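You operate a simulated robot arm through the tools that you are given. There is no shell and no other tool. Be economical: measure what you need, move in short steps, check, and stop when the job is done.

You are at the controls of a simulated robot arm. One attempt, no reset.

Task
Accept the lit bearing alarms, reset the trip, purge and restart the trainer.
Fine: push no dark bearing button; no push refused; leave the other controls alone.
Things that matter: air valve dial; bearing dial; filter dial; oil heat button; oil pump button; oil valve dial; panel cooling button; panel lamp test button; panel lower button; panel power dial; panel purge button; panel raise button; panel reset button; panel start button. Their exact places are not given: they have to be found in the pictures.

The check looks at the end state, three seconds after you hand in, the way a careful person would. Anything else that was tipped, shoved, dropped, spilled or broken makes it a failure.

Robot
A 7-joint arm with a two-finger parallel gripper on a trunk, on a base that drives. Base frame: it is fixed to the floor where the robot stands at the start and does not move with it; the origin is under the middle of the robot, x ahead of it, y to its left, z up. Lengths are in m, angles in rad, forces in N, time in s.
Its first joint turns from -2.897 to 2.897 rad. Places, roughly: air valve dial [0.7, 0.1, 0.3]; bearing dial [0.8, 0.1, 0.6]; filter dial [0.6, -0.2, 0.2]; oil heat button [0.8, 0.2, 0.8]; oil pump button [0.8, 0.3, 0.8]; oil valve dial [0.8, 0.3, 0.3]; panel cooling button [0.8, 0.2, 0.8]; panel lamp test button [0.7, -0.3, 0.7]; panel lower button [0.7, -0.2, 0.6]; panel power dial [0.8, 0.3, 0.6]; panel purge button [0.8, 0.1, 0.8]; panel raise button [0.7, -0.1, 0.6]; panel reset button [0.7, 0, 0.6]; panel start button [0.8, 0.1, 0.8]; panel stop button [0.7, -0.1, 0.6]; panel trip button [0.6, -0.3, 0.6]. Payload 4.4 kg.
The tool frame sits at the grasp point between the pads (the TCP): z along the fingers, y along the line on which they close. The tips reach 0.023 m beyond it. The gripper opens to 0.094 m. The fingers are 0.038 m wide and 0.01 m thick; the gripper's body (0.054 by 0.096 m) begins 0.039 m behind the TCP.
Orientation is told as [roll, pitch, yaw] about the base's x, y, z axes, in that order, counted from this pose: with the fingers straight down and closing along the base's y, the tool's x points along the base's -x, its y along +y and its z along -z.

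Tools
- The arm moves only by the tool send_rows. Its argument "increments" is a list of rows, each a list of 6 numbers: the shift along the base's x, y, z in m, then the turn, a rotation vector about the base's x, y, z in degrees. In form: [[x, y, z, wx, wy, wz], ...]. A call has 1 to 8 rows; each row is the pose to reach, as a shift and turn from the pose commanded when the call began. "grip" is the gripper command, from -1 (shut) to 1 (fully open), values between in proportion, set as the call begins (left out, the last holds). A row lasts 0.2 s, in which the tool goes at most 0.05 m and 0.15 rad; a call with a longer step from one row to the next is refused whole, and so is a gripper value outside its range. Where a pose cannot be reached the arm comes as near as it can. A force on the tool above 40 N (or 10 N above the force at the start of the call, whichever is more), or a blocked arm, ends the call early, and 0.2 s more pass. The fingers move at their own pace (about 0.108 m/s each) and stop on an object; they squeeze with about 30 N. The grip force told is the motor's: it shows also when the fingers shut on nothing. Time passes only in rows, and 0.2 s behind the last, so rows that repeat a pose let the fingers close. The reply holds the time, the measured pose of the TCP, the force on the tool along the base axes, the opening and the grip force, in the units named above and with some noise, with the torque about the TCP (base axes, N m) and any sound that the robot's microphone picked up, and new pictures: "show" is both (left out), scene, wrist or none.
- Cameras (640 x 400 px; columns grow to the right, rows downward): "scene" is now at [0.1613, 0.2027, 1.4368]; the picture's right is [-0.46, -0.89, 0.00], its down [-0.74, 0.38, -0.56] and it looks along [0.49, -0.26, -0.83] (base axes); focal length 262 px, centre (320, 200). "wrist" rides on the gripper at [0.086, 0.016, -0.075] in the tool frame; the picture's right is [-0.18, 0.98, 0.00], its down [-0.58, -0.11, -0.81] and it looks along [-0.79, -0.15, 0.59] (tool axes); focal length 243 px, centre (320, 200).
- base_move(legs): drives the robot by 1 to 6 legs, each [ahead, left, turn to the left] in m, m and rad, along the robot's own axes; the way and the turn of a leg run together, so that a leg with both is an arc; at most 1.5 m and 3.142 rad a leg. The arm and the cameras ride along, it lands a little off, and it stops where it bumps. It gives what a move gives, and a new picture of the scene camera.
- head_to(pan, tilt): turns the head with the scene camera to pan (to the left, within 2.094 rad either way) and tilt (down, from -0.506 to 1.204), counted from straight ahead of the robot. It gives what a move gives, and a new picture of the scene camera.
- pixel_to_xyz(camera, pixels): for up to 12 pixels [column, row] of the newest picture of that camera ("zoom" is the newest enlarged one), the place [x, y, z] in the base frame of the surface seen there, good to about 0.002 m. No time passes.
- inspect(camera, box): a new picture of the part [left, top, right, bottom] of that camera's present view, enlarged. No time passes.
- close_job(): hands the job in; it is judged then, once.

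Keep the steps short. Do not move on a guess: measure, check each grasp and each placing, and mend mistakes. In all there are 80 turns and 260 pictures (those below and enlarged ones count). Leave the gripper open and the arm clear of the work at the hand-in unless told otherwise, and finish with a single line.

The tools are called after "Request:" as a command line: name --pt "numbers of a row" for each row, then --argument value for the rest, lists and objects as JSON in quotes. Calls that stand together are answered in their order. send_rows: Moves the arm, as the interface text tells. Its arguments: {"type":"object","properties":{"increments":{"type":"array","items":{"type":"array","items":{"type":"number"}}},"grip":{"type":"number"},"show":{"type":"string","enum":["both","scene","wrist","none"]}},"required":["increments"]} The other tools are called the same way: base_move (legs) drives the base; head_to (pan, tilt) turns the head that bears the scene camera; pixel_to_xyz (camera, pixels) gives the place of the surface under pixels of a picture; inspect (camera, box) takes an enlarged picture of a part of a camera's view; close_job () hands the job in.

At the start:

```text
time_s: 0.0
position: [0.6034, 0.1554, 1.0219]
orientation: [0.0, 0.0, 0.0]
wrist_force: [-0.1, 0.2, -0.2]
moment: [-0.01, 0.02, 0.02]
grip_width: 0.0941
finger_force: 0.1
robot x, y, heading: [-0.0016, 0.0024, 0.006]
head pan, tilt: [-0.482, 0.979]
```

scene: 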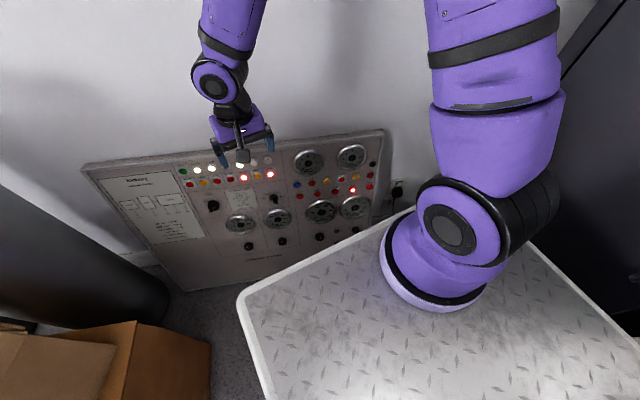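
wrist: 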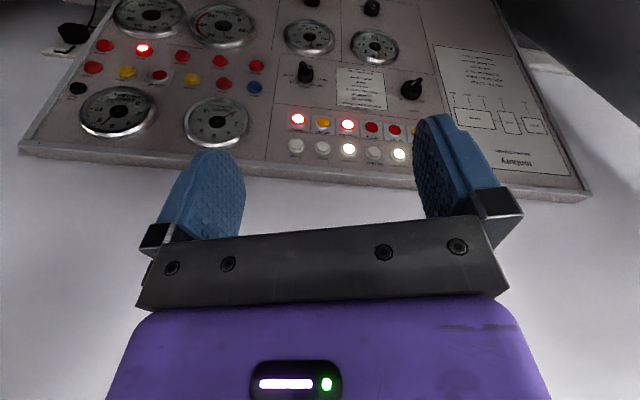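

I see a control panel standing ahead. I'll enlarge the views to read its labels.

Request:
inspect --camera "scene" --box '[80, 120, 240, 220]'

Request:
inspect --camera "scene" --box '[160, 140, 290, 221]'

Request:
inspect --camera "scene" --box '[270, 135, 400, 216]'

Request:
inspect --camera "wrist" --box '[270, 50, 430, 170]'

Request:
inspect --camera "wrist" --box '[430, 30, 600, 200]'

```text
4.00 times, centred on (160, 170) of scene
```

zoom: 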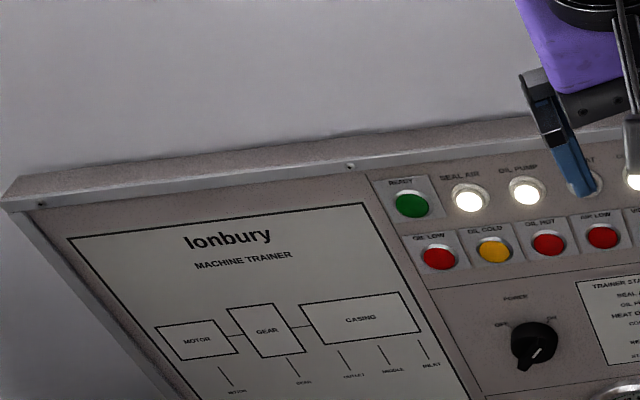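

```text
4.92 times, centred on (225, 180) of scene
```

zoom: 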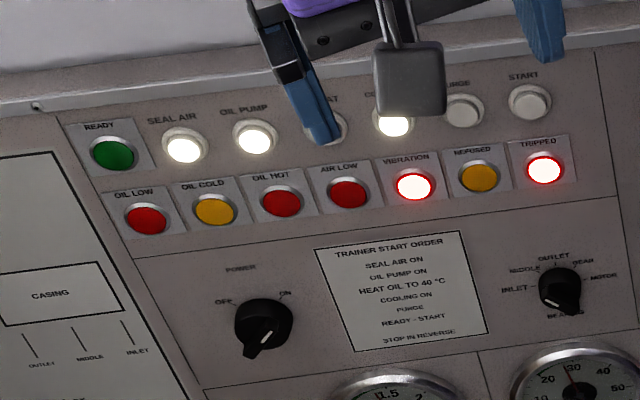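

```text
4.92 times, centred on (335, 176) of scene
```

zoom: 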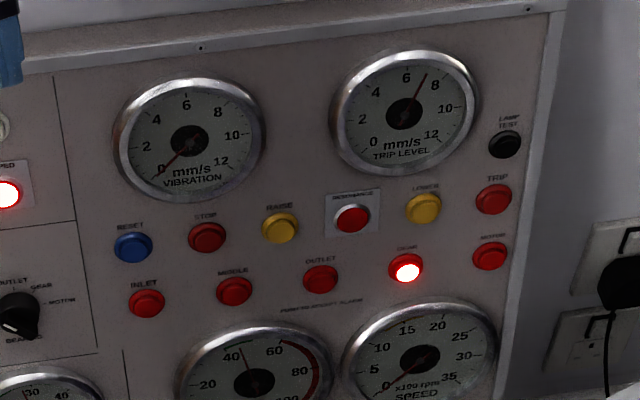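

```text
3.33 times, centred on (350, 110) of wrist
```

zoom: 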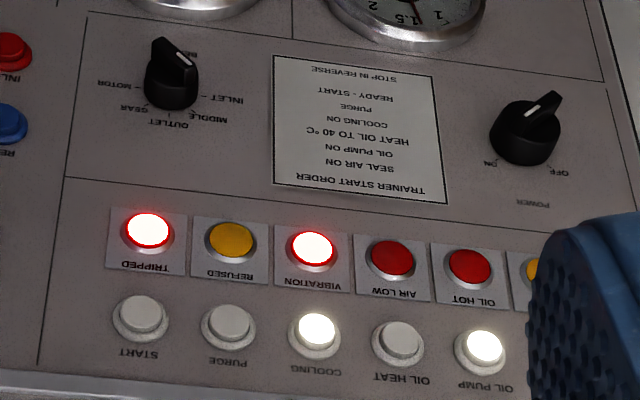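

```text
2.35 times, centred on (515, 115) of wrist
```

zoom: 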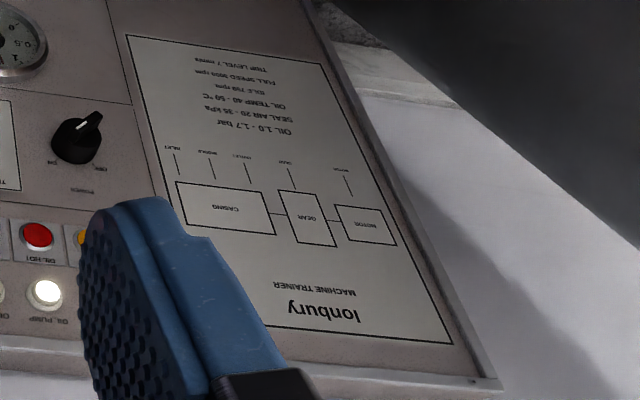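

The bearing alarm buttons are INLET, MIDDLE, OUTLET, GEAR and MOTOR, and GEAR looks lit. I'll shut the gripper, back the arm off a little, and check which lamps are steadily lit.

Request:
send_rows --pt "-0.04 0.03 0.03 0 0 0" --pt "-0.08 0.06 0.06 0 0 0" --pt "-0.1 0.1 0.08 0 0 0" --pt "-0.1 0.14 0.08 0 0 0" --grip -1 --show "none"

Request:
head_to --pan -0.25 --tilt 0.8

```text
refused: row 1 steps farther than a row can; nothing moved
```

```text
time_s: 0.8
position: [0.6028, 0.1556, 1.0212]
orientation: [-0.001, 0.0, 0.0]
wrist_force: [0.3, 0.4, 0.4]
moment: [0.0, 0.02, -0.01]
grip_width: 0.0939
finger_force: 0.1
robot x, y, heading: [-0.0021, 0.0006, -0.003]
head pan, tilt: [-0.25, 0.799]
```

scene: 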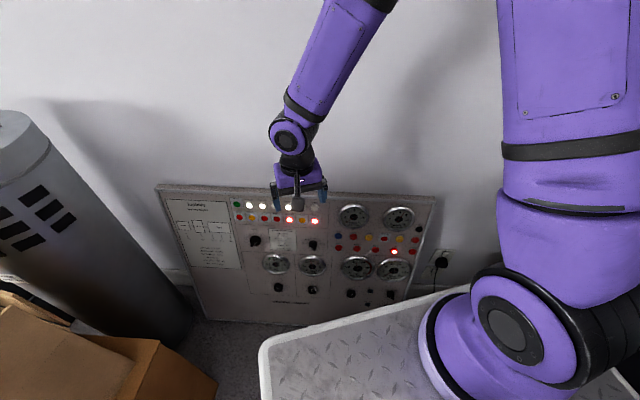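

The step was too long, so I'll use smaller steps up and back.

Request:
send_rows --pt "-0.03 0.02 0.02 0 0 0" --pt "-0.06 0.04 0.04 0 0 0" --pt "-0.09 0.06 0.06 0 0 0" --pt "-0.12 0.08 0.08 0 0 0" --pt "-0.15 0.1 0.1 0 0 0" --pt "-0.18 0.12 0.12 0 0 0" --grip -1 --show "scene"

Request:
inspect --camera "scene" --box '[320, 190, 450, 271]'

Request:
inspect --camera "scene" --box '[220, 190, 350, 271]'

Request:
inspect --camera "scene" --box '[240, 240, 420, 320]'

```text
time_s: 2.1
position: [0.4226, 0.2754, 1.1405]
orientation: [-0.001, 0.0, 0.0]
wrist_force: [0.5, -1.4, -0.8]
moment: [0.01, 0.05, 0.02]
grip_width: 0.0
finger_force: 30.1
robot x, y, heading: [0.0014, -0.0019, -0.0]
head pan, tilt: [-0.25, 0.799]
```

scene: 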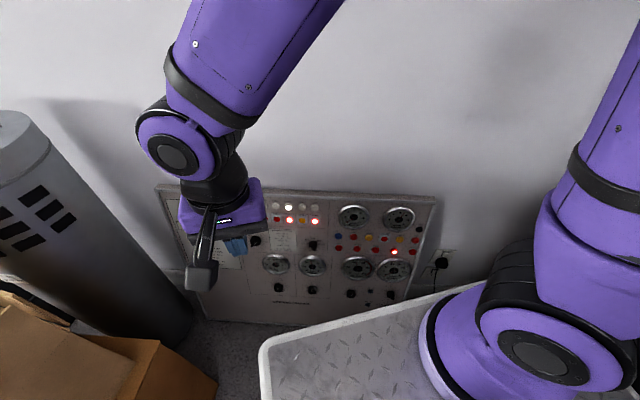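

```text
4.92 times, centred on (385, 230) of scene
```

zoom: 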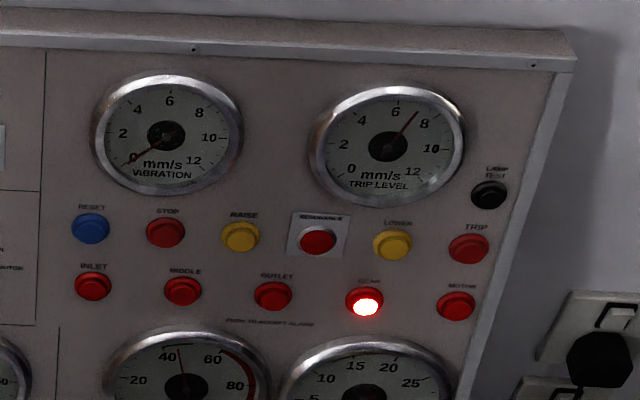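

```text
4.92 times, centred on (285, 230) of scene
```

zoom: 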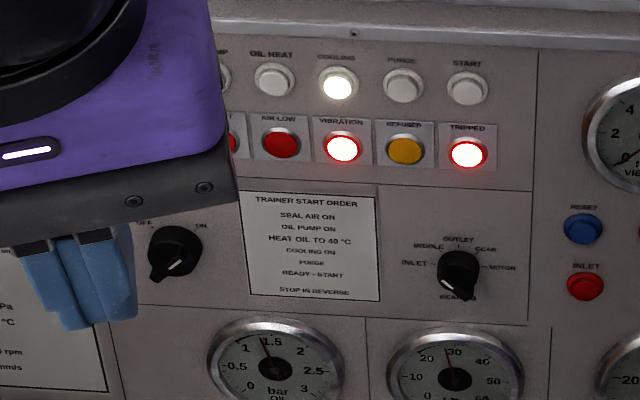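

```text
3.56 times, centred on (330, 280) of scene
```

zoom: 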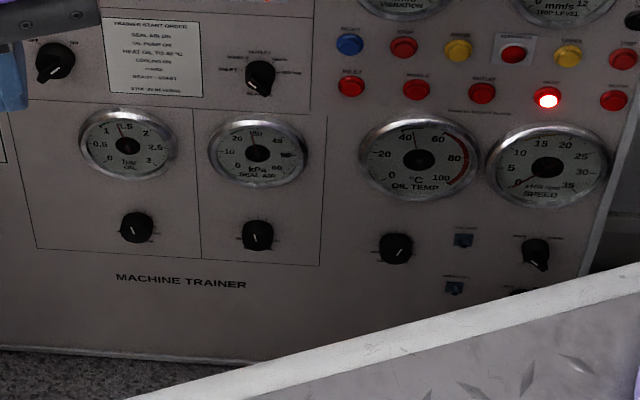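

Only GEAR is lit, and it stays lit. Oil pressure is about 1.4 bar, air about 28 kPa, and oil temp about 45 °C. Next I measure the button positions.

Request:
inspect --camera "scene" --box '[320, 190, 450, 271]'

Request:
pixel_to_xyz --camera "zoom" --pixels '[[90, 229], [365, 307], [91, 287], [274, 296], [455, 306], [390, 245], [165, 232], [410, 270], [60, 60], [545, 90], [480, 350], [318, 241]]'

Request:
inspect --camera "scene" --box '[220, 190, 350, 271]'

Request:
pixel_to_xyz --camera "zoom" --pixels '[[402, 85], [467, 88], [338, 84], [274, 78], [405, 148], [467, 152], [435, 108], [520, 180], [520, 60], [370, 110]]'

```text
4.92 times, centred on (385, 230) of scene
```

zoom: 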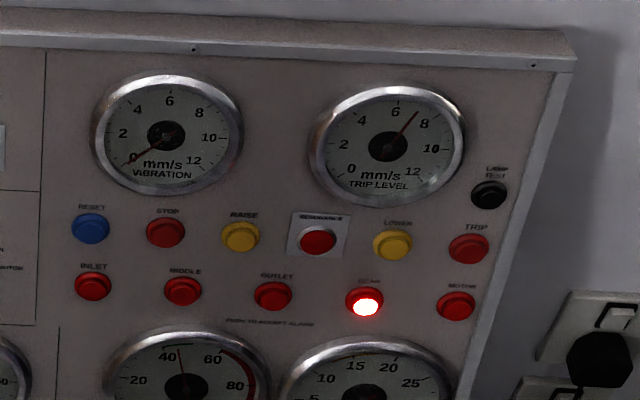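

```text
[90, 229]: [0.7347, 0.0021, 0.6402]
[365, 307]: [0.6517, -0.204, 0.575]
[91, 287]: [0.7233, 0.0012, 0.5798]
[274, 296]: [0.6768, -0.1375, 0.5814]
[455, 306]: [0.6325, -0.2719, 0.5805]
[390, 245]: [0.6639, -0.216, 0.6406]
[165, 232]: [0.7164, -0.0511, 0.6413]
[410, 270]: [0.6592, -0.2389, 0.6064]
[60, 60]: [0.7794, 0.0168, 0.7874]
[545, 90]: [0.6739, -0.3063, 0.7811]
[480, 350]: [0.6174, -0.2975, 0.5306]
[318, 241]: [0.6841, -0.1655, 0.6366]
```

```text
4.92 times, centred on (285, 230) of scene
```

zoom: 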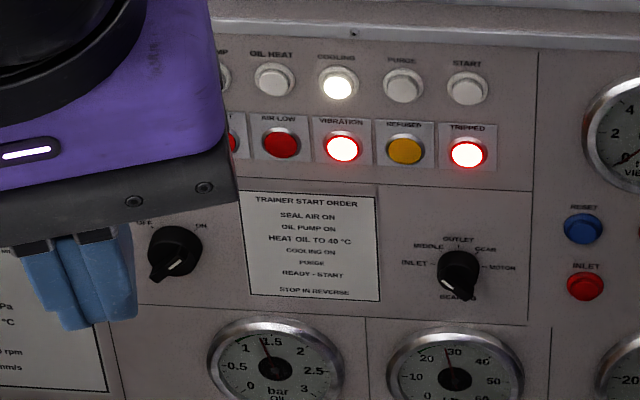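

```text
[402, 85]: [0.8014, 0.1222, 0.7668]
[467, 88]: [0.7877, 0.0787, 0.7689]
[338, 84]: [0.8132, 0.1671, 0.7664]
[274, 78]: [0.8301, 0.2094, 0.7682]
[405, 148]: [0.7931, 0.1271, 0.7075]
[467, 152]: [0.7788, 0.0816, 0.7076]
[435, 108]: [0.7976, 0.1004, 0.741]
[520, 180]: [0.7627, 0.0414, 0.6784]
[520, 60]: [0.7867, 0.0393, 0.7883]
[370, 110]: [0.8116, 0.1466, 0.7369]
```

The panel is turned about 18° and leans back about 12°. I'll turn the closed fingers to point along the panel's normal, moving well clear of it, in stages.

Request:
send_rows --pt "0 -0.03 -0.02 -1.234 -7.831 -1.497" --pt "0 -0.06 -0.04 -2.468 -15.662 -2.994" --pt "0 -0.09 -0.06 -3.702 -23.493 -4.491" --pt "0 -0.12 -0.08 -4.936 -31.324 -5.988" --pt "0 -0.15 -0.1 -6.17 -39.155 -7.485" --show "none"

Request:
send_rows --pt "0 -0.03 -0.03 -1.234 -7.831 -1.497" --pt "0 -0.06 -0.06 -2.468 -15.662 -2.994" --pt "0 -0.09 -0.09 -3.702 -23.493 -4.491" --pt "0 -0.12 -0.12 -4.936 -31.324 -5.988" --pt "0 -0.15 -0.15 -6.17 -39.155 -7.485" --show "both"

```text
time_s: 3.4
position: [0.4594, 0.215, 1.0521]
orientation: [-0.073, -0.69, -0.113]
wrist_force: [-1.1, -0.3, 0.2]
moment: [0.06, -0.01, 0.0]
grip_width: 0.0
finger_force: 30.0
out of reach, approached as far as the arm can: row 3, 4, 5
robot x, y, heading: [0.0018, -0.0013, 0.004]
head pan, tilt: [-0.25, 0.799]
```

```text
time_s: 4.1
position: [0.4656, 0.2234, 1.0045]
orientation: [-0.152, -0.982, 0.034]
wrist_force: [-13.1, -12.7, 101.4]
moment: [1.26, 13.75, 1.92]
grip_width: 0.0
finger_force: 30.0
out of reach, approached as far as the arm can: row 1, 2, 3
robot x, y, heading: [-0.0001, 0.0009, -0.002]
head pan, tilt: [-0.25, 0.799]
stopped in row 3: the force on the tool passed its limit at 393 N (the readings are from after the stop); the commanded pose is now the measured one
```

scene: 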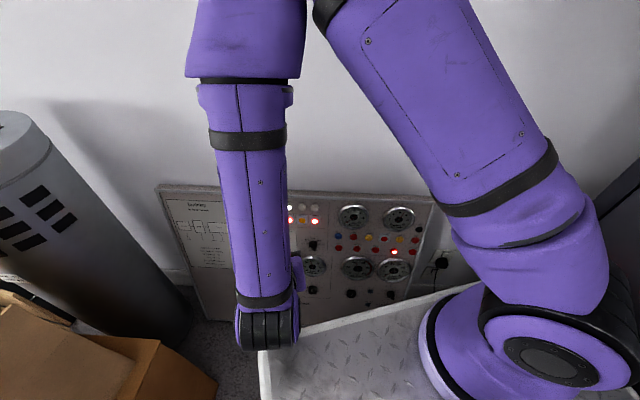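
wrist: 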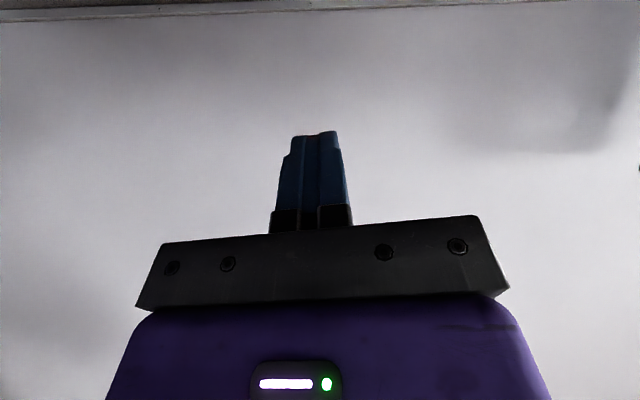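

The tool is too close to the robot for that turn: it is out of reach and the arm pressed on something. I'll move forward and up to relieve it.

Request:
send_rows --pt "0.015 0 0.015 0 5 0" --pt "0.03 0 0.03 0 10 0" --pt "0.05 0 0.05 0 15 0" --pt "0.07 0 0.07 0 15 0" --show "scene"

```text
time_s: 5.1
position: [0.5364, 0.2258, 1.0705]
orientation: [-0.145, -0.716, 0.024]
wrist_force: [0.6, 0.3, -0.5]
moment: [0.0, -0.01, -0.02]
grip_width: 0.0
finger_force: 30.8
robot x, y, heading: [0.0006, 0.001, -0.0]
head pan, tilt: [-0.25, 0.799]
```

scene: 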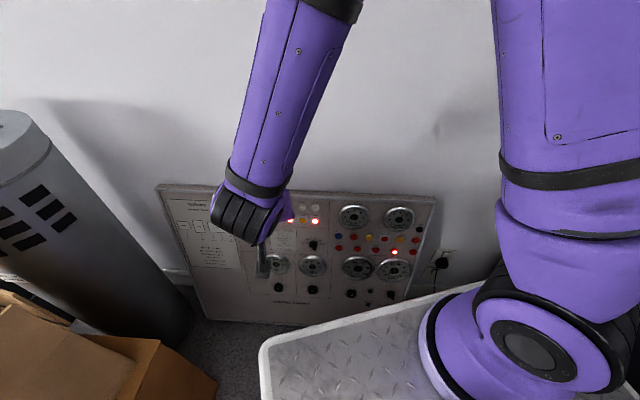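

The arm is free again. Before backing the base to give it room, I'll look behind on both sides.

Request:
head_to --pan 2.09 --tilt 0.7

Request:
head_to --pan -2.09 --tilt 0.7

```text
time_s: 7.3
position: [0.5373, 0.2257, 1.0703]
orientation: [-0.145, -0.719, 0.026]
wrist_force: [-0.2, -0.4, -0.1]
moment: [-0.01, -0.01, 0.02]
grip_width: 0.0
finger_force: 29.9
robot x, y, heading: [-0.0034, -0.0004, 0.002]
head pan, tilt: [2.089, 0.7]
```

scene: 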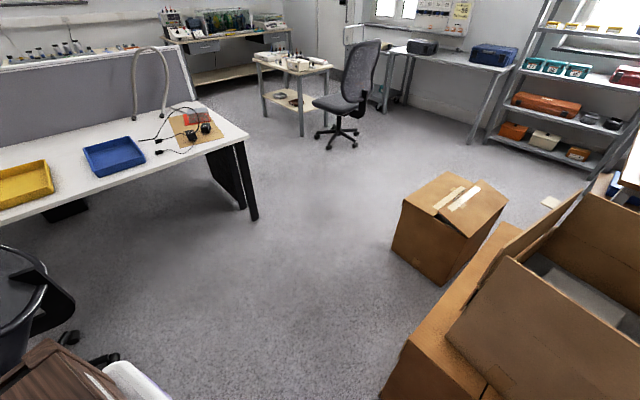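

```text
time_s: 10.7
position: [0.5365, 0.2244, 1.0706]
orientation: [-0.145, -0.715, 0.025]
wrist_force: [1.0, 0.8, -0.3]
moment: [0.01, -0.02, -0.02]
grip_width: 0.0
finger_force: 30.3
robot x, y, heading: [0.0009, 0.0023, -0.004]
head pan, tilt: [-2.089, 0.7]
```

scene: 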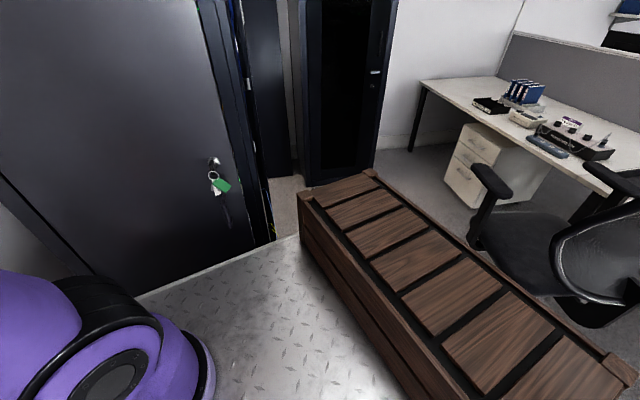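

A wooden crate sits close behind. I'll measure the gap.

Request:
pixel_to_xyz --camera "scene" --pixels '[[305, 210], [370, 340], [400, 395], [300, 245], [150, 295], [290, 330], [285, 190], [372, 180], [600, 360], [230, 250]]'

Request:
inspect --camera "scene" --box '[230, 160, 430, 400]'

```text
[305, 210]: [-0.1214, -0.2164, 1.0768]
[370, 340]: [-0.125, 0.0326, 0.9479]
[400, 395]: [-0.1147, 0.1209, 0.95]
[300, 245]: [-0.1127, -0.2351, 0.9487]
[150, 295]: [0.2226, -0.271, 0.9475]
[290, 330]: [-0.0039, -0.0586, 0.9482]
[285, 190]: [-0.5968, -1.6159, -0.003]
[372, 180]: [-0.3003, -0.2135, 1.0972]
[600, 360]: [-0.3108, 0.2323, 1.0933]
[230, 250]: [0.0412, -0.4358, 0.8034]
```

```text
1.67 times, centred on (330, 280) of scene
```

zoom: 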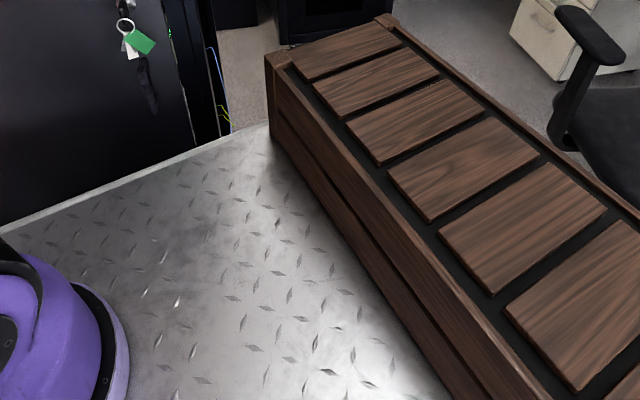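

The crate rides on the robot's own platform (top at z≈0.95). I'll measure the chair behind and the cabinet at the right.

Request:
pixel_to_xyz --camera "scene" --pixels '[[490, 168], [478, 225], [565, 270], [560, 300], [255, 235], [310, 180], [450, 200], [60, 220], [200, 100], [90, 40]]'

Request:
head_to --pan 2.09 --tilt 1.0

Request:
pixel_to_xyz --camera "scene" --pixels '[[20, 150], [70, 240], [10, 260], [90, 260], [150, 250], [320, 370], [350, 200], [60, 180]]'

```text
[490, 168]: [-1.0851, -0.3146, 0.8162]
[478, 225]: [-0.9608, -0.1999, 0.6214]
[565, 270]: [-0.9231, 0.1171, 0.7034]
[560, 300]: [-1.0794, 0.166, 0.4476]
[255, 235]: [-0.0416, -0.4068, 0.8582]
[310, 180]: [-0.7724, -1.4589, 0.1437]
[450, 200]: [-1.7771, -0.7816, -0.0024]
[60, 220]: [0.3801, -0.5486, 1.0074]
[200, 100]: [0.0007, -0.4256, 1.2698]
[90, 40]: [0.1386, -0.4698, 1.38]
```

```text
time_s: 14.0
position: [0.5382, 0.2261, 1.071]
orientation: [-0.144, -0.718, 0.023]
wrist_force: [-0.8, 0.9, -0.1]
moment: [0.0, 0.01, -0.03]
grip_width: 0.0
finger_force: 30.0
robot x, y, heading: [-0.0003, 0.0006, -0.001]
head pan, tilt: [2.089, 1.0]
```

scene: 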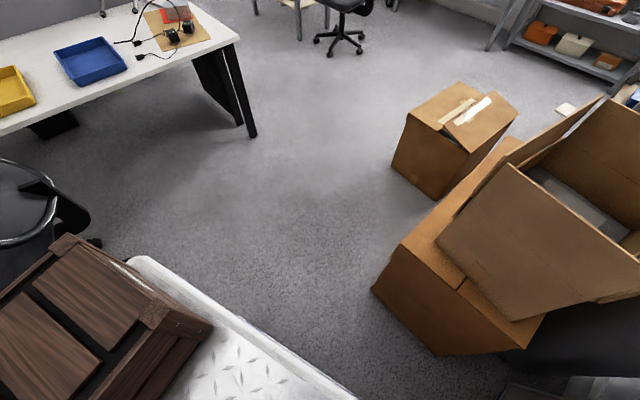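

```text
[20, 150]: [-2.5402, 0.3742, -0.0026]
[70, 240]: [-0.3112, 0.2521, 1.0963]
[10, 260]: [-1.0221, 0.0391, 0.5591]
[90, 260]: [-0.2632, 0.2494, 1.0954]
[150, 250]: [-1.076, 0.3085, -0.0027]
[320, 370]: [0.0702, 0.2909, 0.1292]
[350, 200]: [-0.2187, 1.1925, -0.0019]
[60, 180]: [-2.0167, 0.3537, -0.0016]
```

The chair is at x≈-0.92 and the robot's rear is at about -0.33, so backing 0.2 m straight is safe. After that I'll look ahead again.

Request:
base_move --legs '[[-0.2, 0, 0]]'

Request:
head_to --pan -0.25 --tilt 0.8

```text
time_s: 15.6
position: [0.3378, 0.2252, 1.0702]
orientation: [-0.145, -0.717, 0.025]
wrist_force: [-0.1, -0.6, 0.1]
moment: [-0.01, -0.03, -0.02]
grip_width: 0.0002
finger_force: 30.1
robot x, y, heading: [-0.2016, -0.0016, 0.0]
head pan, tilt: [2.089, 1.0]
```

scene: 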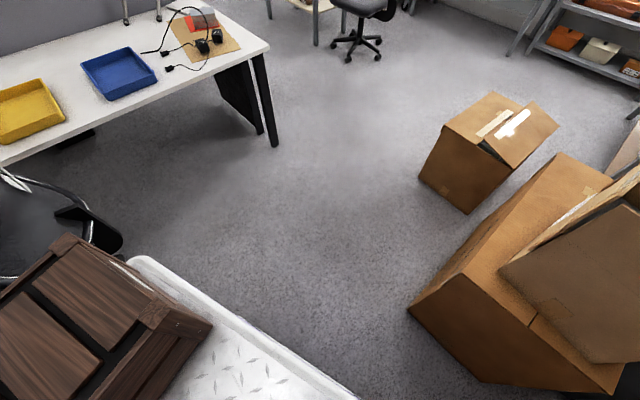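

```text
time_s: 17.8
position: [0.3369, 0.2251, 1.0698]
orientation: [-0.145, -0.718, 0.023]
wrist_force: [0.0, 0.5, 0.4]
moment: [0.02, 0.02, -0.01]
grip_width: 0.0
finger_force: 29.9
robot x, y, heading: [-0.2024, 0.002, 0.003]
head pan, tilt: [-0.25, 0.799]
```

scene: 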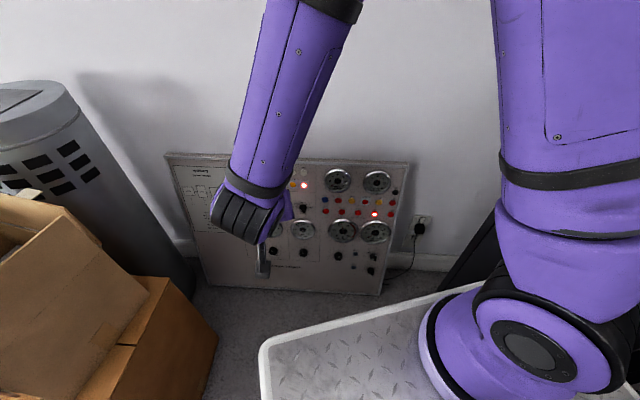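

The base is now 0.2 m back. I'll extend the arm forward while turning the tool to the panel's normal, keeping it high above the deck.

Request:
send_rows --pt "0.03 -0.02 0 0 0 0" --pt "0.06 -0.04 0 -0.25 -7.62 -2.24" --pt "0.1 -0.06 -0.01 -0.5 -15.24 -4.48" --pt "0.14 -0.08 -0.02 -0.76 -22.86 -6.72" --pt "0.18 -0.1 -0.03 -1.01 -30.48 -8.96" --pt "0.22 -0.12 -0.05 -1.26 -38.1 -11.2" --show "both"

Request:
pixel_to_xyz --camera "scene" --pixels '[[265, 350], [330, 322], [440, 290], [480, 350]]'

```text
time_s: 19.2
position: [0.5554, 0.1037, 1.0195]
orientation: [0.002, -1.38, -0.315]
wrist_force: [-0.8, -0.6, 0.0]
moment: [-0.01, 0.03, -0.01]
grip_width: 0.0
finger_force: 29.7
robot x, y, heading: [-0.2005, 0.0016, 0.002]
head pan, tilt: [-0.25, 0.799]
```

scene: 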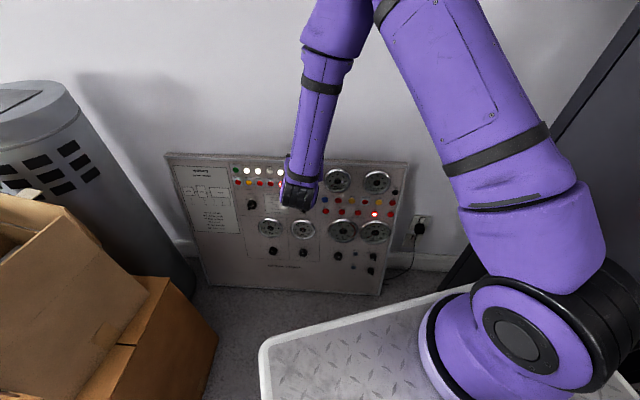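
wrist: 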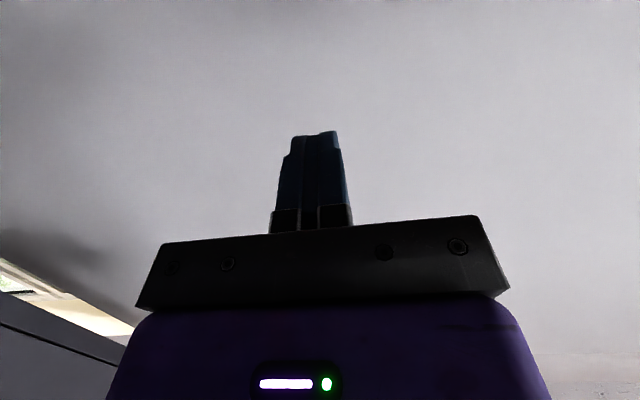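

```text
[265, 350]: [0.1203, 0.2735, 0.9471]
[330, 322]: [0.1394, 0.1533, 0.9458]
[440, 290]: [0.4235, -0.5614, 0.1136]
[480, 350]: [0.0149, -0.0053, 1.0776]
```

The tool is now aligned with the normal, and the deck's front edge is at x≈0.14. I'll lower toward a point in front of GEAR, staying clear of the panel.

Request:
send_rows --pt "-0.003 -0.024 -0.036 0 0 0" --pt "-0.006 -0.048 -0.072 0 0 0" --pt "-0.009 -0.072 -0.108 0 0 0" --pt "-0.012 -0.096 -0.144 0 0 0" --pt "-0.015 -0.12 -0.18 0 0 0" --pt "-0.015 -0.144 -0.216 0 0 0" --show "none"

Request:
send_rows --pt "0 -0.024 -0.036 0 0 0" --pt "0 -0.048 -0.072 0 0 0" --pt "0 -0.072 -0.108 0 0 0" --pt "0 -0.096 -0.144 0 0 0" --pt "0 -0.12 -0.18 0 0 0" --pt "0 -0.14 -0.21 0 0 0" --show "both"

```text
time_s: 20.6
position: [0.5415, -0.0385, 0.8036]
orientation: [0.003, -1.381, -0.313]
wrist_force: [-0.5, 0.0, -0.2]
moment: [0.03, 0.01, -0.01]
grip_width: 0.0
finger_force: 29.9
robot x, y, heading: [-0.201, 0.0016, 0.003]
head pan, tilt: [-0.25, 0.799]
```

```text
time_s: 22.0
position: [0.5685, -0.1088, 0.5973]
orientation: [-0.334, -1.358, -0.047]
wrist_force: [-0.9, 0.2, 0.5]
moment: [-0.02, -0.06, -0.03]
grip_width: 0.0
finger_force: 29.8
out of reach, approached as far as the arm can: row 2, 3, 4, 5, 6
robot x, y, heading: [-0.2016, -0.0009, 0.003]
head pan, tilt: [-0.25, 0.799]
```

scene: 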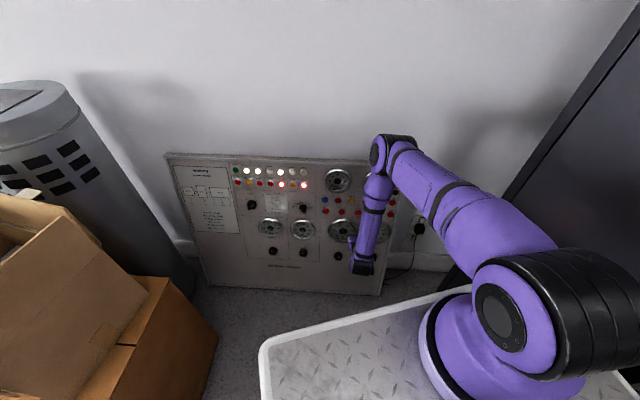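
wrist: 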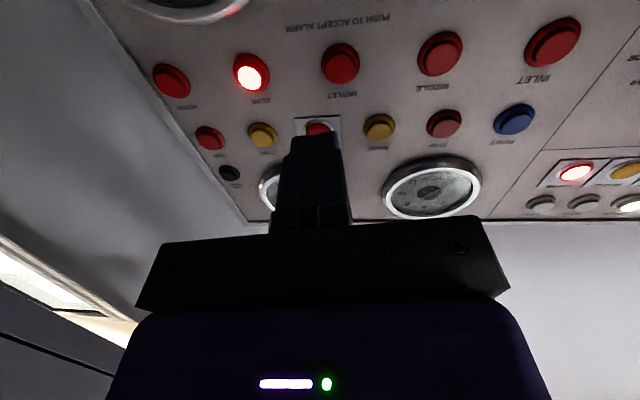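

I can see the forearm hanging straight down, so the wrist runs into its limit. Backing the base another 0.15 m will let the forearm slope forward. The chair still leaves about 0.2 m.

Request:
base_move --legs '[[-0.15, 0, 0]]'

```text
time_s: 23.4
position: [0.42, -0.1091, 0.5967]
orientation: [-0.336, -1.36, -0.047]
wrist_force: [0.0, -1.1, 0.4]
moment: [0.02, 0.01, -0.03]
grip_width: 0.0
finger_force: 30.7
robot x, y, heading: [-0.3493, -0.0017, 0.003]
head pan, tilt: [-0.25, 0.799]
```

scene: 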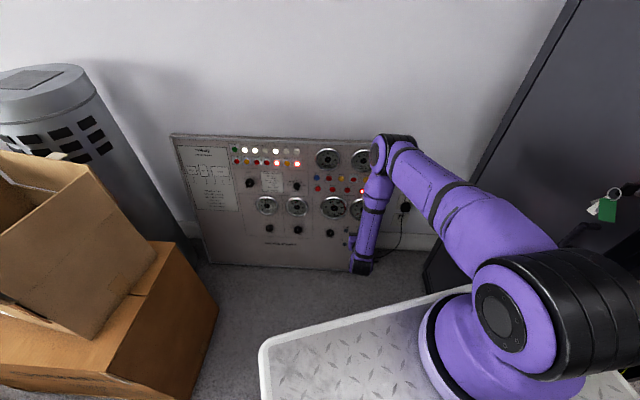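

Next, a short move forward and slightly up to see where the commanded pose stands.

Request:
send_rows --pt "0.03 0 0.02 0 0 0" --pt "0.06 0 0.04 0 0 0" --pt "0.09 0 0.06 0 0 0" --pt "0.09 0 0.06 0 0 0" --show "wrist"

```text
time_s: 24.4
position: [0.51, -0.1099, 0.6583]
orientation: [-0.334, -1.357, -0.046]
wrist_force: [-0.6, 0.0, 0.1]
moment: [0.03, -0.02, -0.03]
grip_width: 0.0001
finger_force: 30.3
robot x, y, heading: [-0.3505, 0.0006, -0.0]
head pan, tilt: [-0.25, 0.799]
```

wrist: 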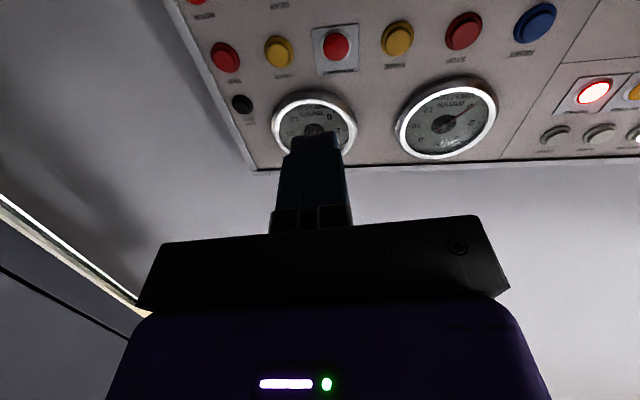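

The reached pose has become the commanded one. I'll correct the small angle error (about 5°) and move to a standoff 5 cm in front of GEAR.

Request:
send_rows --pt "0 -0.02 0 1.78 -0.95 1.74" --pt "0 -0.04 -0.015 3.56 -1.89 3.48" --pt "0.02 -0.06 -0.03 3.56 -1.89 3.48" --pt "0.04 -0.073 -0.05 3.56 -1.89 3.48" --pt "0.06 -0.073 -0.064 3.56 -1.89 3.48" --pt "0.06 -0.073 -0.064 3.56 -1.89 3.48" --show "both"

```text
time_s: 25.8
position: [0.5876, -0.1514, 0.5906]
orientation: [-0.169, -1.374, -0.189]
wrist_force: [0.5, 0.5, 0.7]
moment: [-0.02, 0.0, 0.0]
grip_width: 0.0
finger_force: 30.2
out of reach, approached as far as the arm can: row 1, 2, 3, 4, 5, 6
robot x, y, heading: [-0.3519, 0.0008, 0.003]
head pan, tilt: [-0.25, 0.799]
```

scene: 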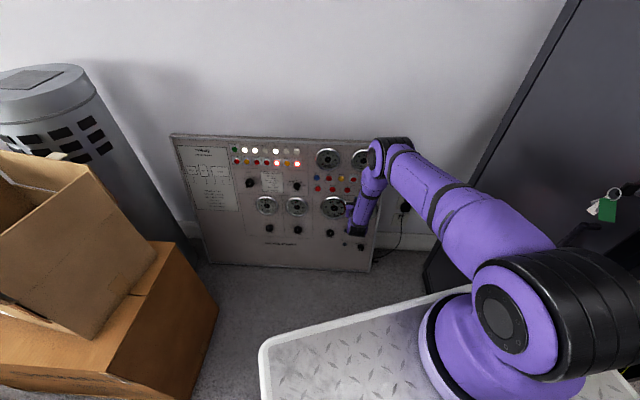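
wrist: 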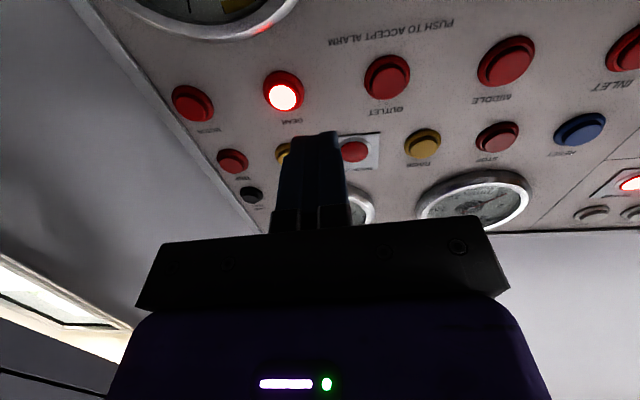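

The tool direction is nearly right, but the arm is limited sideways. Turning the robot about 0.3 rad to the right, to face the panel squarely, should fix this. First I'll lift the arm clear, up and to the left.

Request:
send_rows --pt "-0.03 0.01 0.03 0 0 0" --pt "-0.05 0.03 0.07 0 0 0" --pt "-0.06 0.05 0.11 0 0 0" --pt "-0.07 0.07 0.15 0 0 0" --pt "-0.08 0.09 0.19 0 0 0" --pt "-0.09 0.11 0.23 0 0 0" --pt "-0.1 0.13 0.27 0 0 0" --pt "-0.11 0.15 0.31 0 0 0" --show "none"

Request:
head_to --pan -1.2 --tilt 0.9

Request:
pixel_to_xyz --camera "scene" --pixels '[[320, 60], [320, 120], [320, 180], [200, 100], [450, 100], [450, 180], [520, 100]]'

```text
time_s: 27.6
position: [0.4768, -0.0017, 0.9]
orientation: [-0.17, -1.372, -0.185]
wrist_force: [0.9, 0.1, -0.2]
moment: [0.0, 0.0, -0.02]
grip_width: 0.0001
finger_force: 30.4
robot x, y, heading: [-0.3507, -0.0009, -0.002]
head pan, tilt: [-0.25, 0.799]
```

```text
time_s: 28.8
position: [0.4775, -0.0014, 0.899]
orientation: [-0.169, -1.373, -0.188]
wrist_force: [-0.6, 0.8, -0.6]
moment: [0.02, -0.03, 0.02]
grip_width: 0.0
finger_force: 30.0
robot x, y, heading: [-0.3493, -0.0004, -0.001]
head pan, tilt: [-1.201, 0.901]
```

scene: 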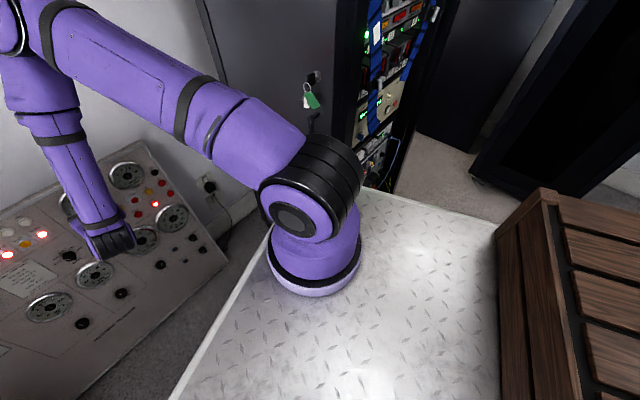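

```text
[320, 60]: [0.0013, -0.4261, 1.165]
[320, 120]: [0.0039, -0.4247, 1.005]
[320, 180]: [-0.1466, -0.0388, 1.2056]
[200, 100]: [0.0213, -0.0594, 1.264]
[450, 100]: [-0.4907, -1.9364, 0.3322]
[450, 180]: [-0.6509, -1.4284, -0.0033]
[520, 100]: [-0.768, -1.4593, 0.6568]
```

The cabinet corner is near (-0.04, -0.41), and the turned deck corner would sit at about (-0.12, -0.37), so it clears. Turning right 0.28 rad.

Request:
base_move --legs '[[0, 0, -0.28]]'

Request:
head_to --pan 0.0 --tilt 0.8

```text
time_s: 30.1
position: [0.4441, -0.2324, 0.901]
orientation: [-0.167, -1.373, -0.469]
wrist_force: [0.0, 0.3, 0.8]
moment: [0.02, -0.02, 0.01]
grip_width: 0.0
finger_force: 30.4
robot x, y, heading: [-0.3497, -0.0006, -0.283]
head pan, tilt: [-1.201, 0.901]
```

scene: 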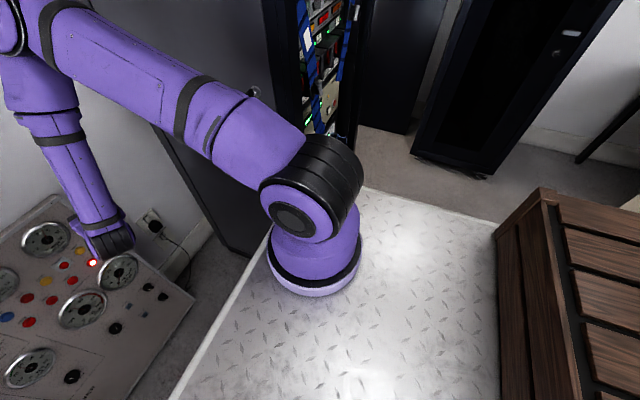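

```text
time_s: 31.5
position: [0.4445, -0.2308, 0.9006]
orientation: [-0.171, -1.374, -0.468]
wrist_force: [0.2, 0.5, 0.4]
moment: [0.0, 0.03, 0.01]
grip_width: 0.0
finger_force: 29.8
robot x, y, heading: [-0.3509, 0.0013, -0.276]
head pan, tilt: [0.0, 0.799]
```

scene: 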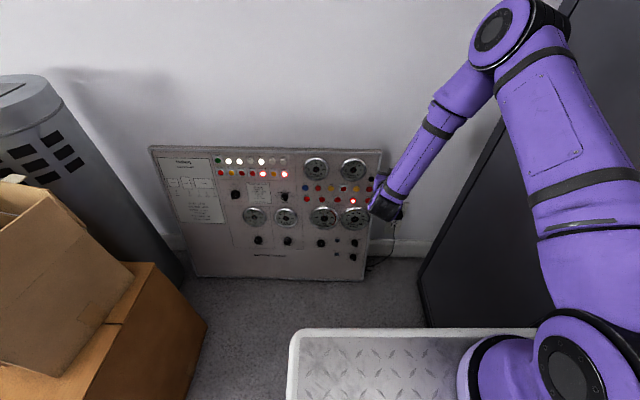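

Next I square the tool to the panel again (an 18.5° turn) and shift left a little, still high up.

Request:
send_rows --pt "0 0.02 0 0.54 -0.34 6.15" --pt "0 0.04 0 1.08 -0.69 12.3" --pt "0 0.06 0 1.62 -1.03 18.45" --pt "0 0.06 -0.04 1.62 -1.03 18.45" --pt "0 0.06 -0.08 1.62 -1.03 18.45" --show "scene"

```text
time_s: 32.7
position: [0.4457, -0.1642, 0.8229]
orientation: [-0.027, -1.379, -0.297]
wrist_force: [-0.5, 0.1, -0.7]
moment: [-0.02, 0.02, 0.03]
grip_width: 0.0
finger_force: 30.0
out of reach, approached as far as the arm can: row 5
robot x, y, heading: [-0.3495, -0.0006, -0.285]
head pan, tilt: [0.0, 0.799]
```

scene: 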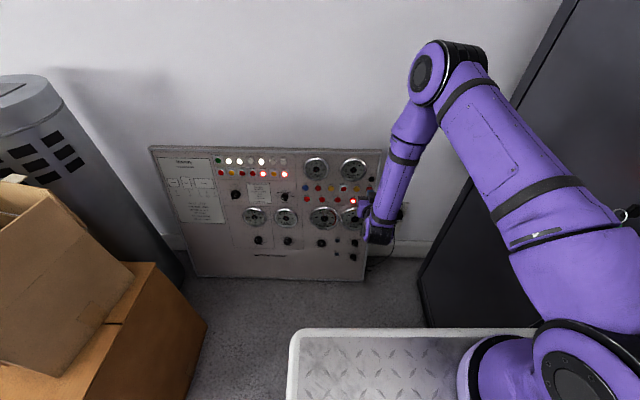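

It is limited again while close in. I'll reach forward first, then go down.

Request:
send_rows --pt "0.035 0 0 0 0 0" --pt "0.07 0 0 0 0 0" --pt "0.1 0 -0.02 0 0 0" --pt "0.12 0 -0.06 0 0 0" --pt "0.13 -0.005 -0.1 0 0 0" --pt "0.13 -0.01 -0.14 0 0 0" --pt "0.13 -0.015 -0.18 0 0 0" --pt "0.13 -0.019 -0.226 0 0 0" --show "both"

```text
time_s: 34.5
position: [0.577, -0.1823, 0.5966]
orientation: [-0.034, -1.381, -0.288]
wrist_force: [-0.3, 0.8, -0.1]
moment: [0.0, 0.01, -0.03]
grip_width: 0.0
finger_force: 29.9
robot x, y, heading: [-0.35, 0.0014, -0.277]
head pan, tilt: [0.0, 0.799]
```

scene: 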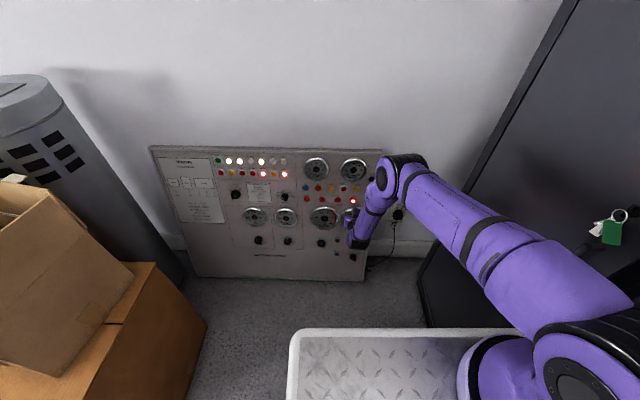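
wrist: 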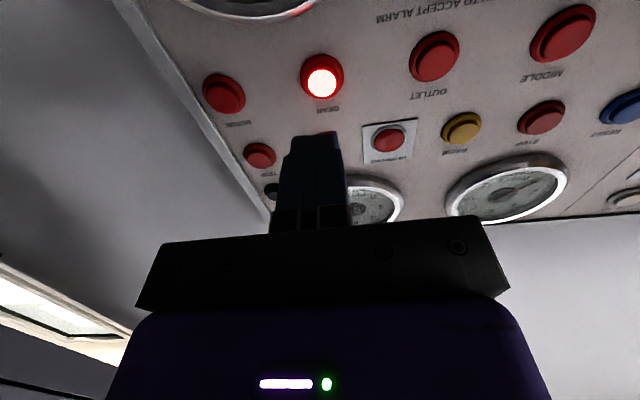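

I am in front of GEAR. I'll measure it and the neighbouring buttons from the closer wrist view.

Request:
pixel_to_xyz --camera "wrist" --pixels '[[321, 83], [221, 96], [433, 58], [386, 141], [322, 110], [259, 155], [270, 60], [380, 80], [316, 138]]'

Request:
inspect --camera "scene" --box '[320, 170, 416, 230]'

Request:
pixel_to_xyz --camera "zoom" --pixels '[[222, 205]]'

```text
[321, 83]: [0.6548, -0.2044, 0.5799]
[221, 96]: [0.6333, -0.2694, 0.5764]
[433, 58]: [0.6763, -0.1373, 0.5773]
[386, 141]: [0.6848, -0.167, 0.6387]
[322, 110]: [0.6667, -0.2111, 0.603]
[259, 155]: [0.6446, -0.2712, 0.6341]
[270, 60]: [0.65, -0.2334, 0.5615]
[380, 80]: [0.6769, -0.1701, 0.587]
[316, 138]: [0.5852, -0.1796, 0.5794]
```

```text
6.67 times, centred on (368, 200) of scene
```

zoom: 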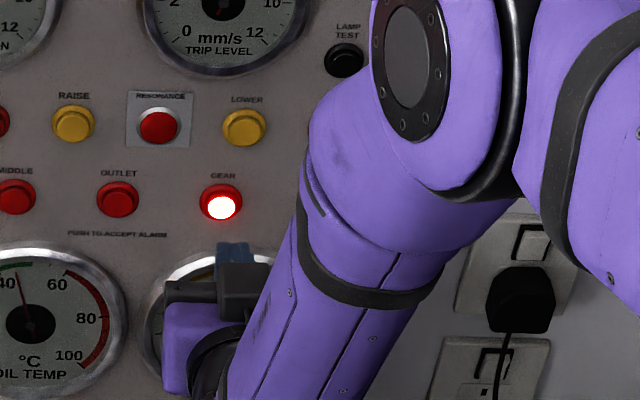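

```text
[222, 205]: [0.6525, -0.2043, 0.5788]
```

GEAR's face is at (0.654, -0.2045, 0.5795) and my tip is about 57 mm short of it. I'll approach to about 8 mm.

Request:
send_rows --pt "0.024 -0.0065 -0.0055 0 0 0" --pt "0.048 -0.013 -0.011 0 0 0" --pt "0.048 -0.013 -0.011 0 0 0" --show "both"

Request:
inspect --camera "scene" --box '[320, 170, 416, 230]'

```text
time_s: 35.3
position: [0.6241, -0.1958, 0.5849]
orientation: [0.002, -1.379, -0.315]
wrist_force: [-0.3, -0.4, -0.1]
moment: [-0.05, -0.03, -0.04]
grip_width: 0.0
finger_force: 29.7
robot x, y, heading: [-0.3497, -0.0013, -0.284]
head pan, tilt: [0.0, 0.799]
```

scene: 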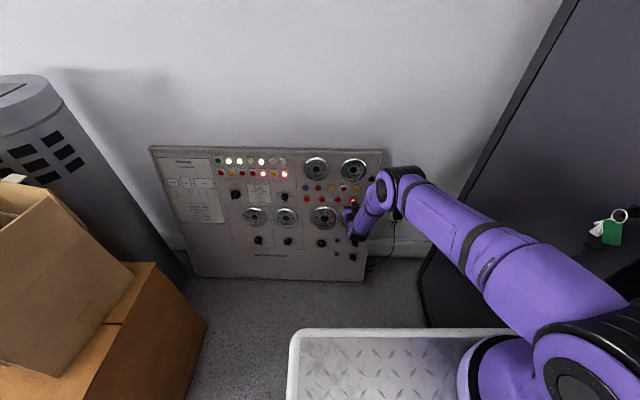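
wrist: 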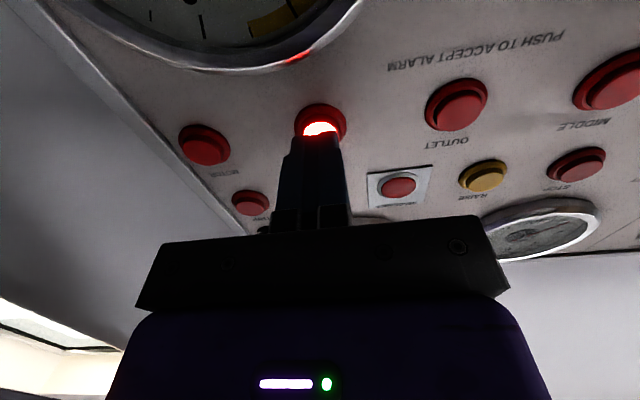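

```text
6.67 times, centred on (368, 200) of scene
```

zoom: 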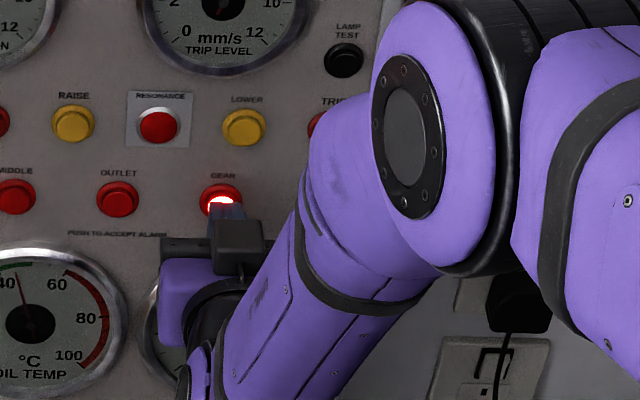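

The tip is about 9 mm in front of the GEAR button and well centred on it. I'll push slowly along the normal.

Request:
send_rows --pt "0.0064 -0.002 -0.0013 0 0 0" --pt "0.0091 -0.0029 -0.0019 0 0 0" --pt "0.0109 -0.0035 -0.0023 0 0 0" --pt "0.0127 -0.0041 -0.0027 0 0 0" --pt "0.0127 -0.0041 -0.0027 0 0 0" --show "scene"

Request:
inspect --camera "scene" --box '[320, 170, 416, 230]'

```text
time_s: 36.5
position: [0.6375, -0.2003, 0.5822]
orientation: [0.001, -1.378, -0.315]
wrist_force: [-5.5, 1.2, 0.1]
moment: [-0.02, 0.03, -0.01]
grip_width: 0.0
finger_force: 30.1
robot x, y, heading: [-0.353, -0.0, -0.275]
head pan, tilt: [0.0, 0.799]
heard: click
```

scene: 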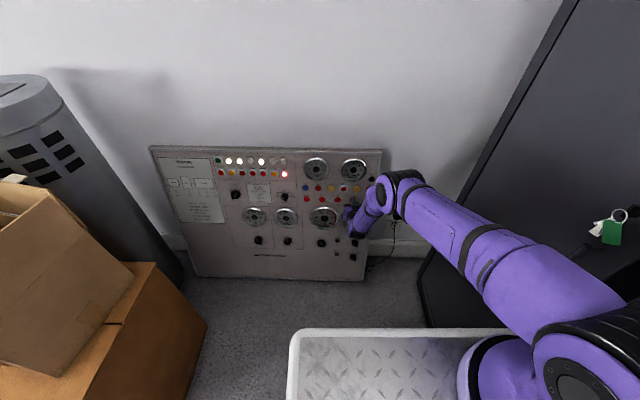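

```text
6.67 times, centred on (368, 200) of scene
```

zoom: 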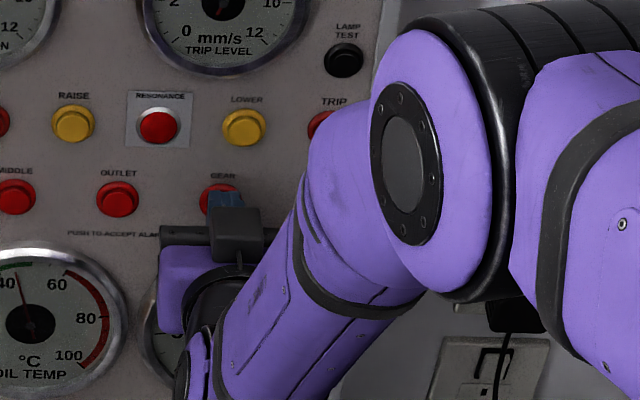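

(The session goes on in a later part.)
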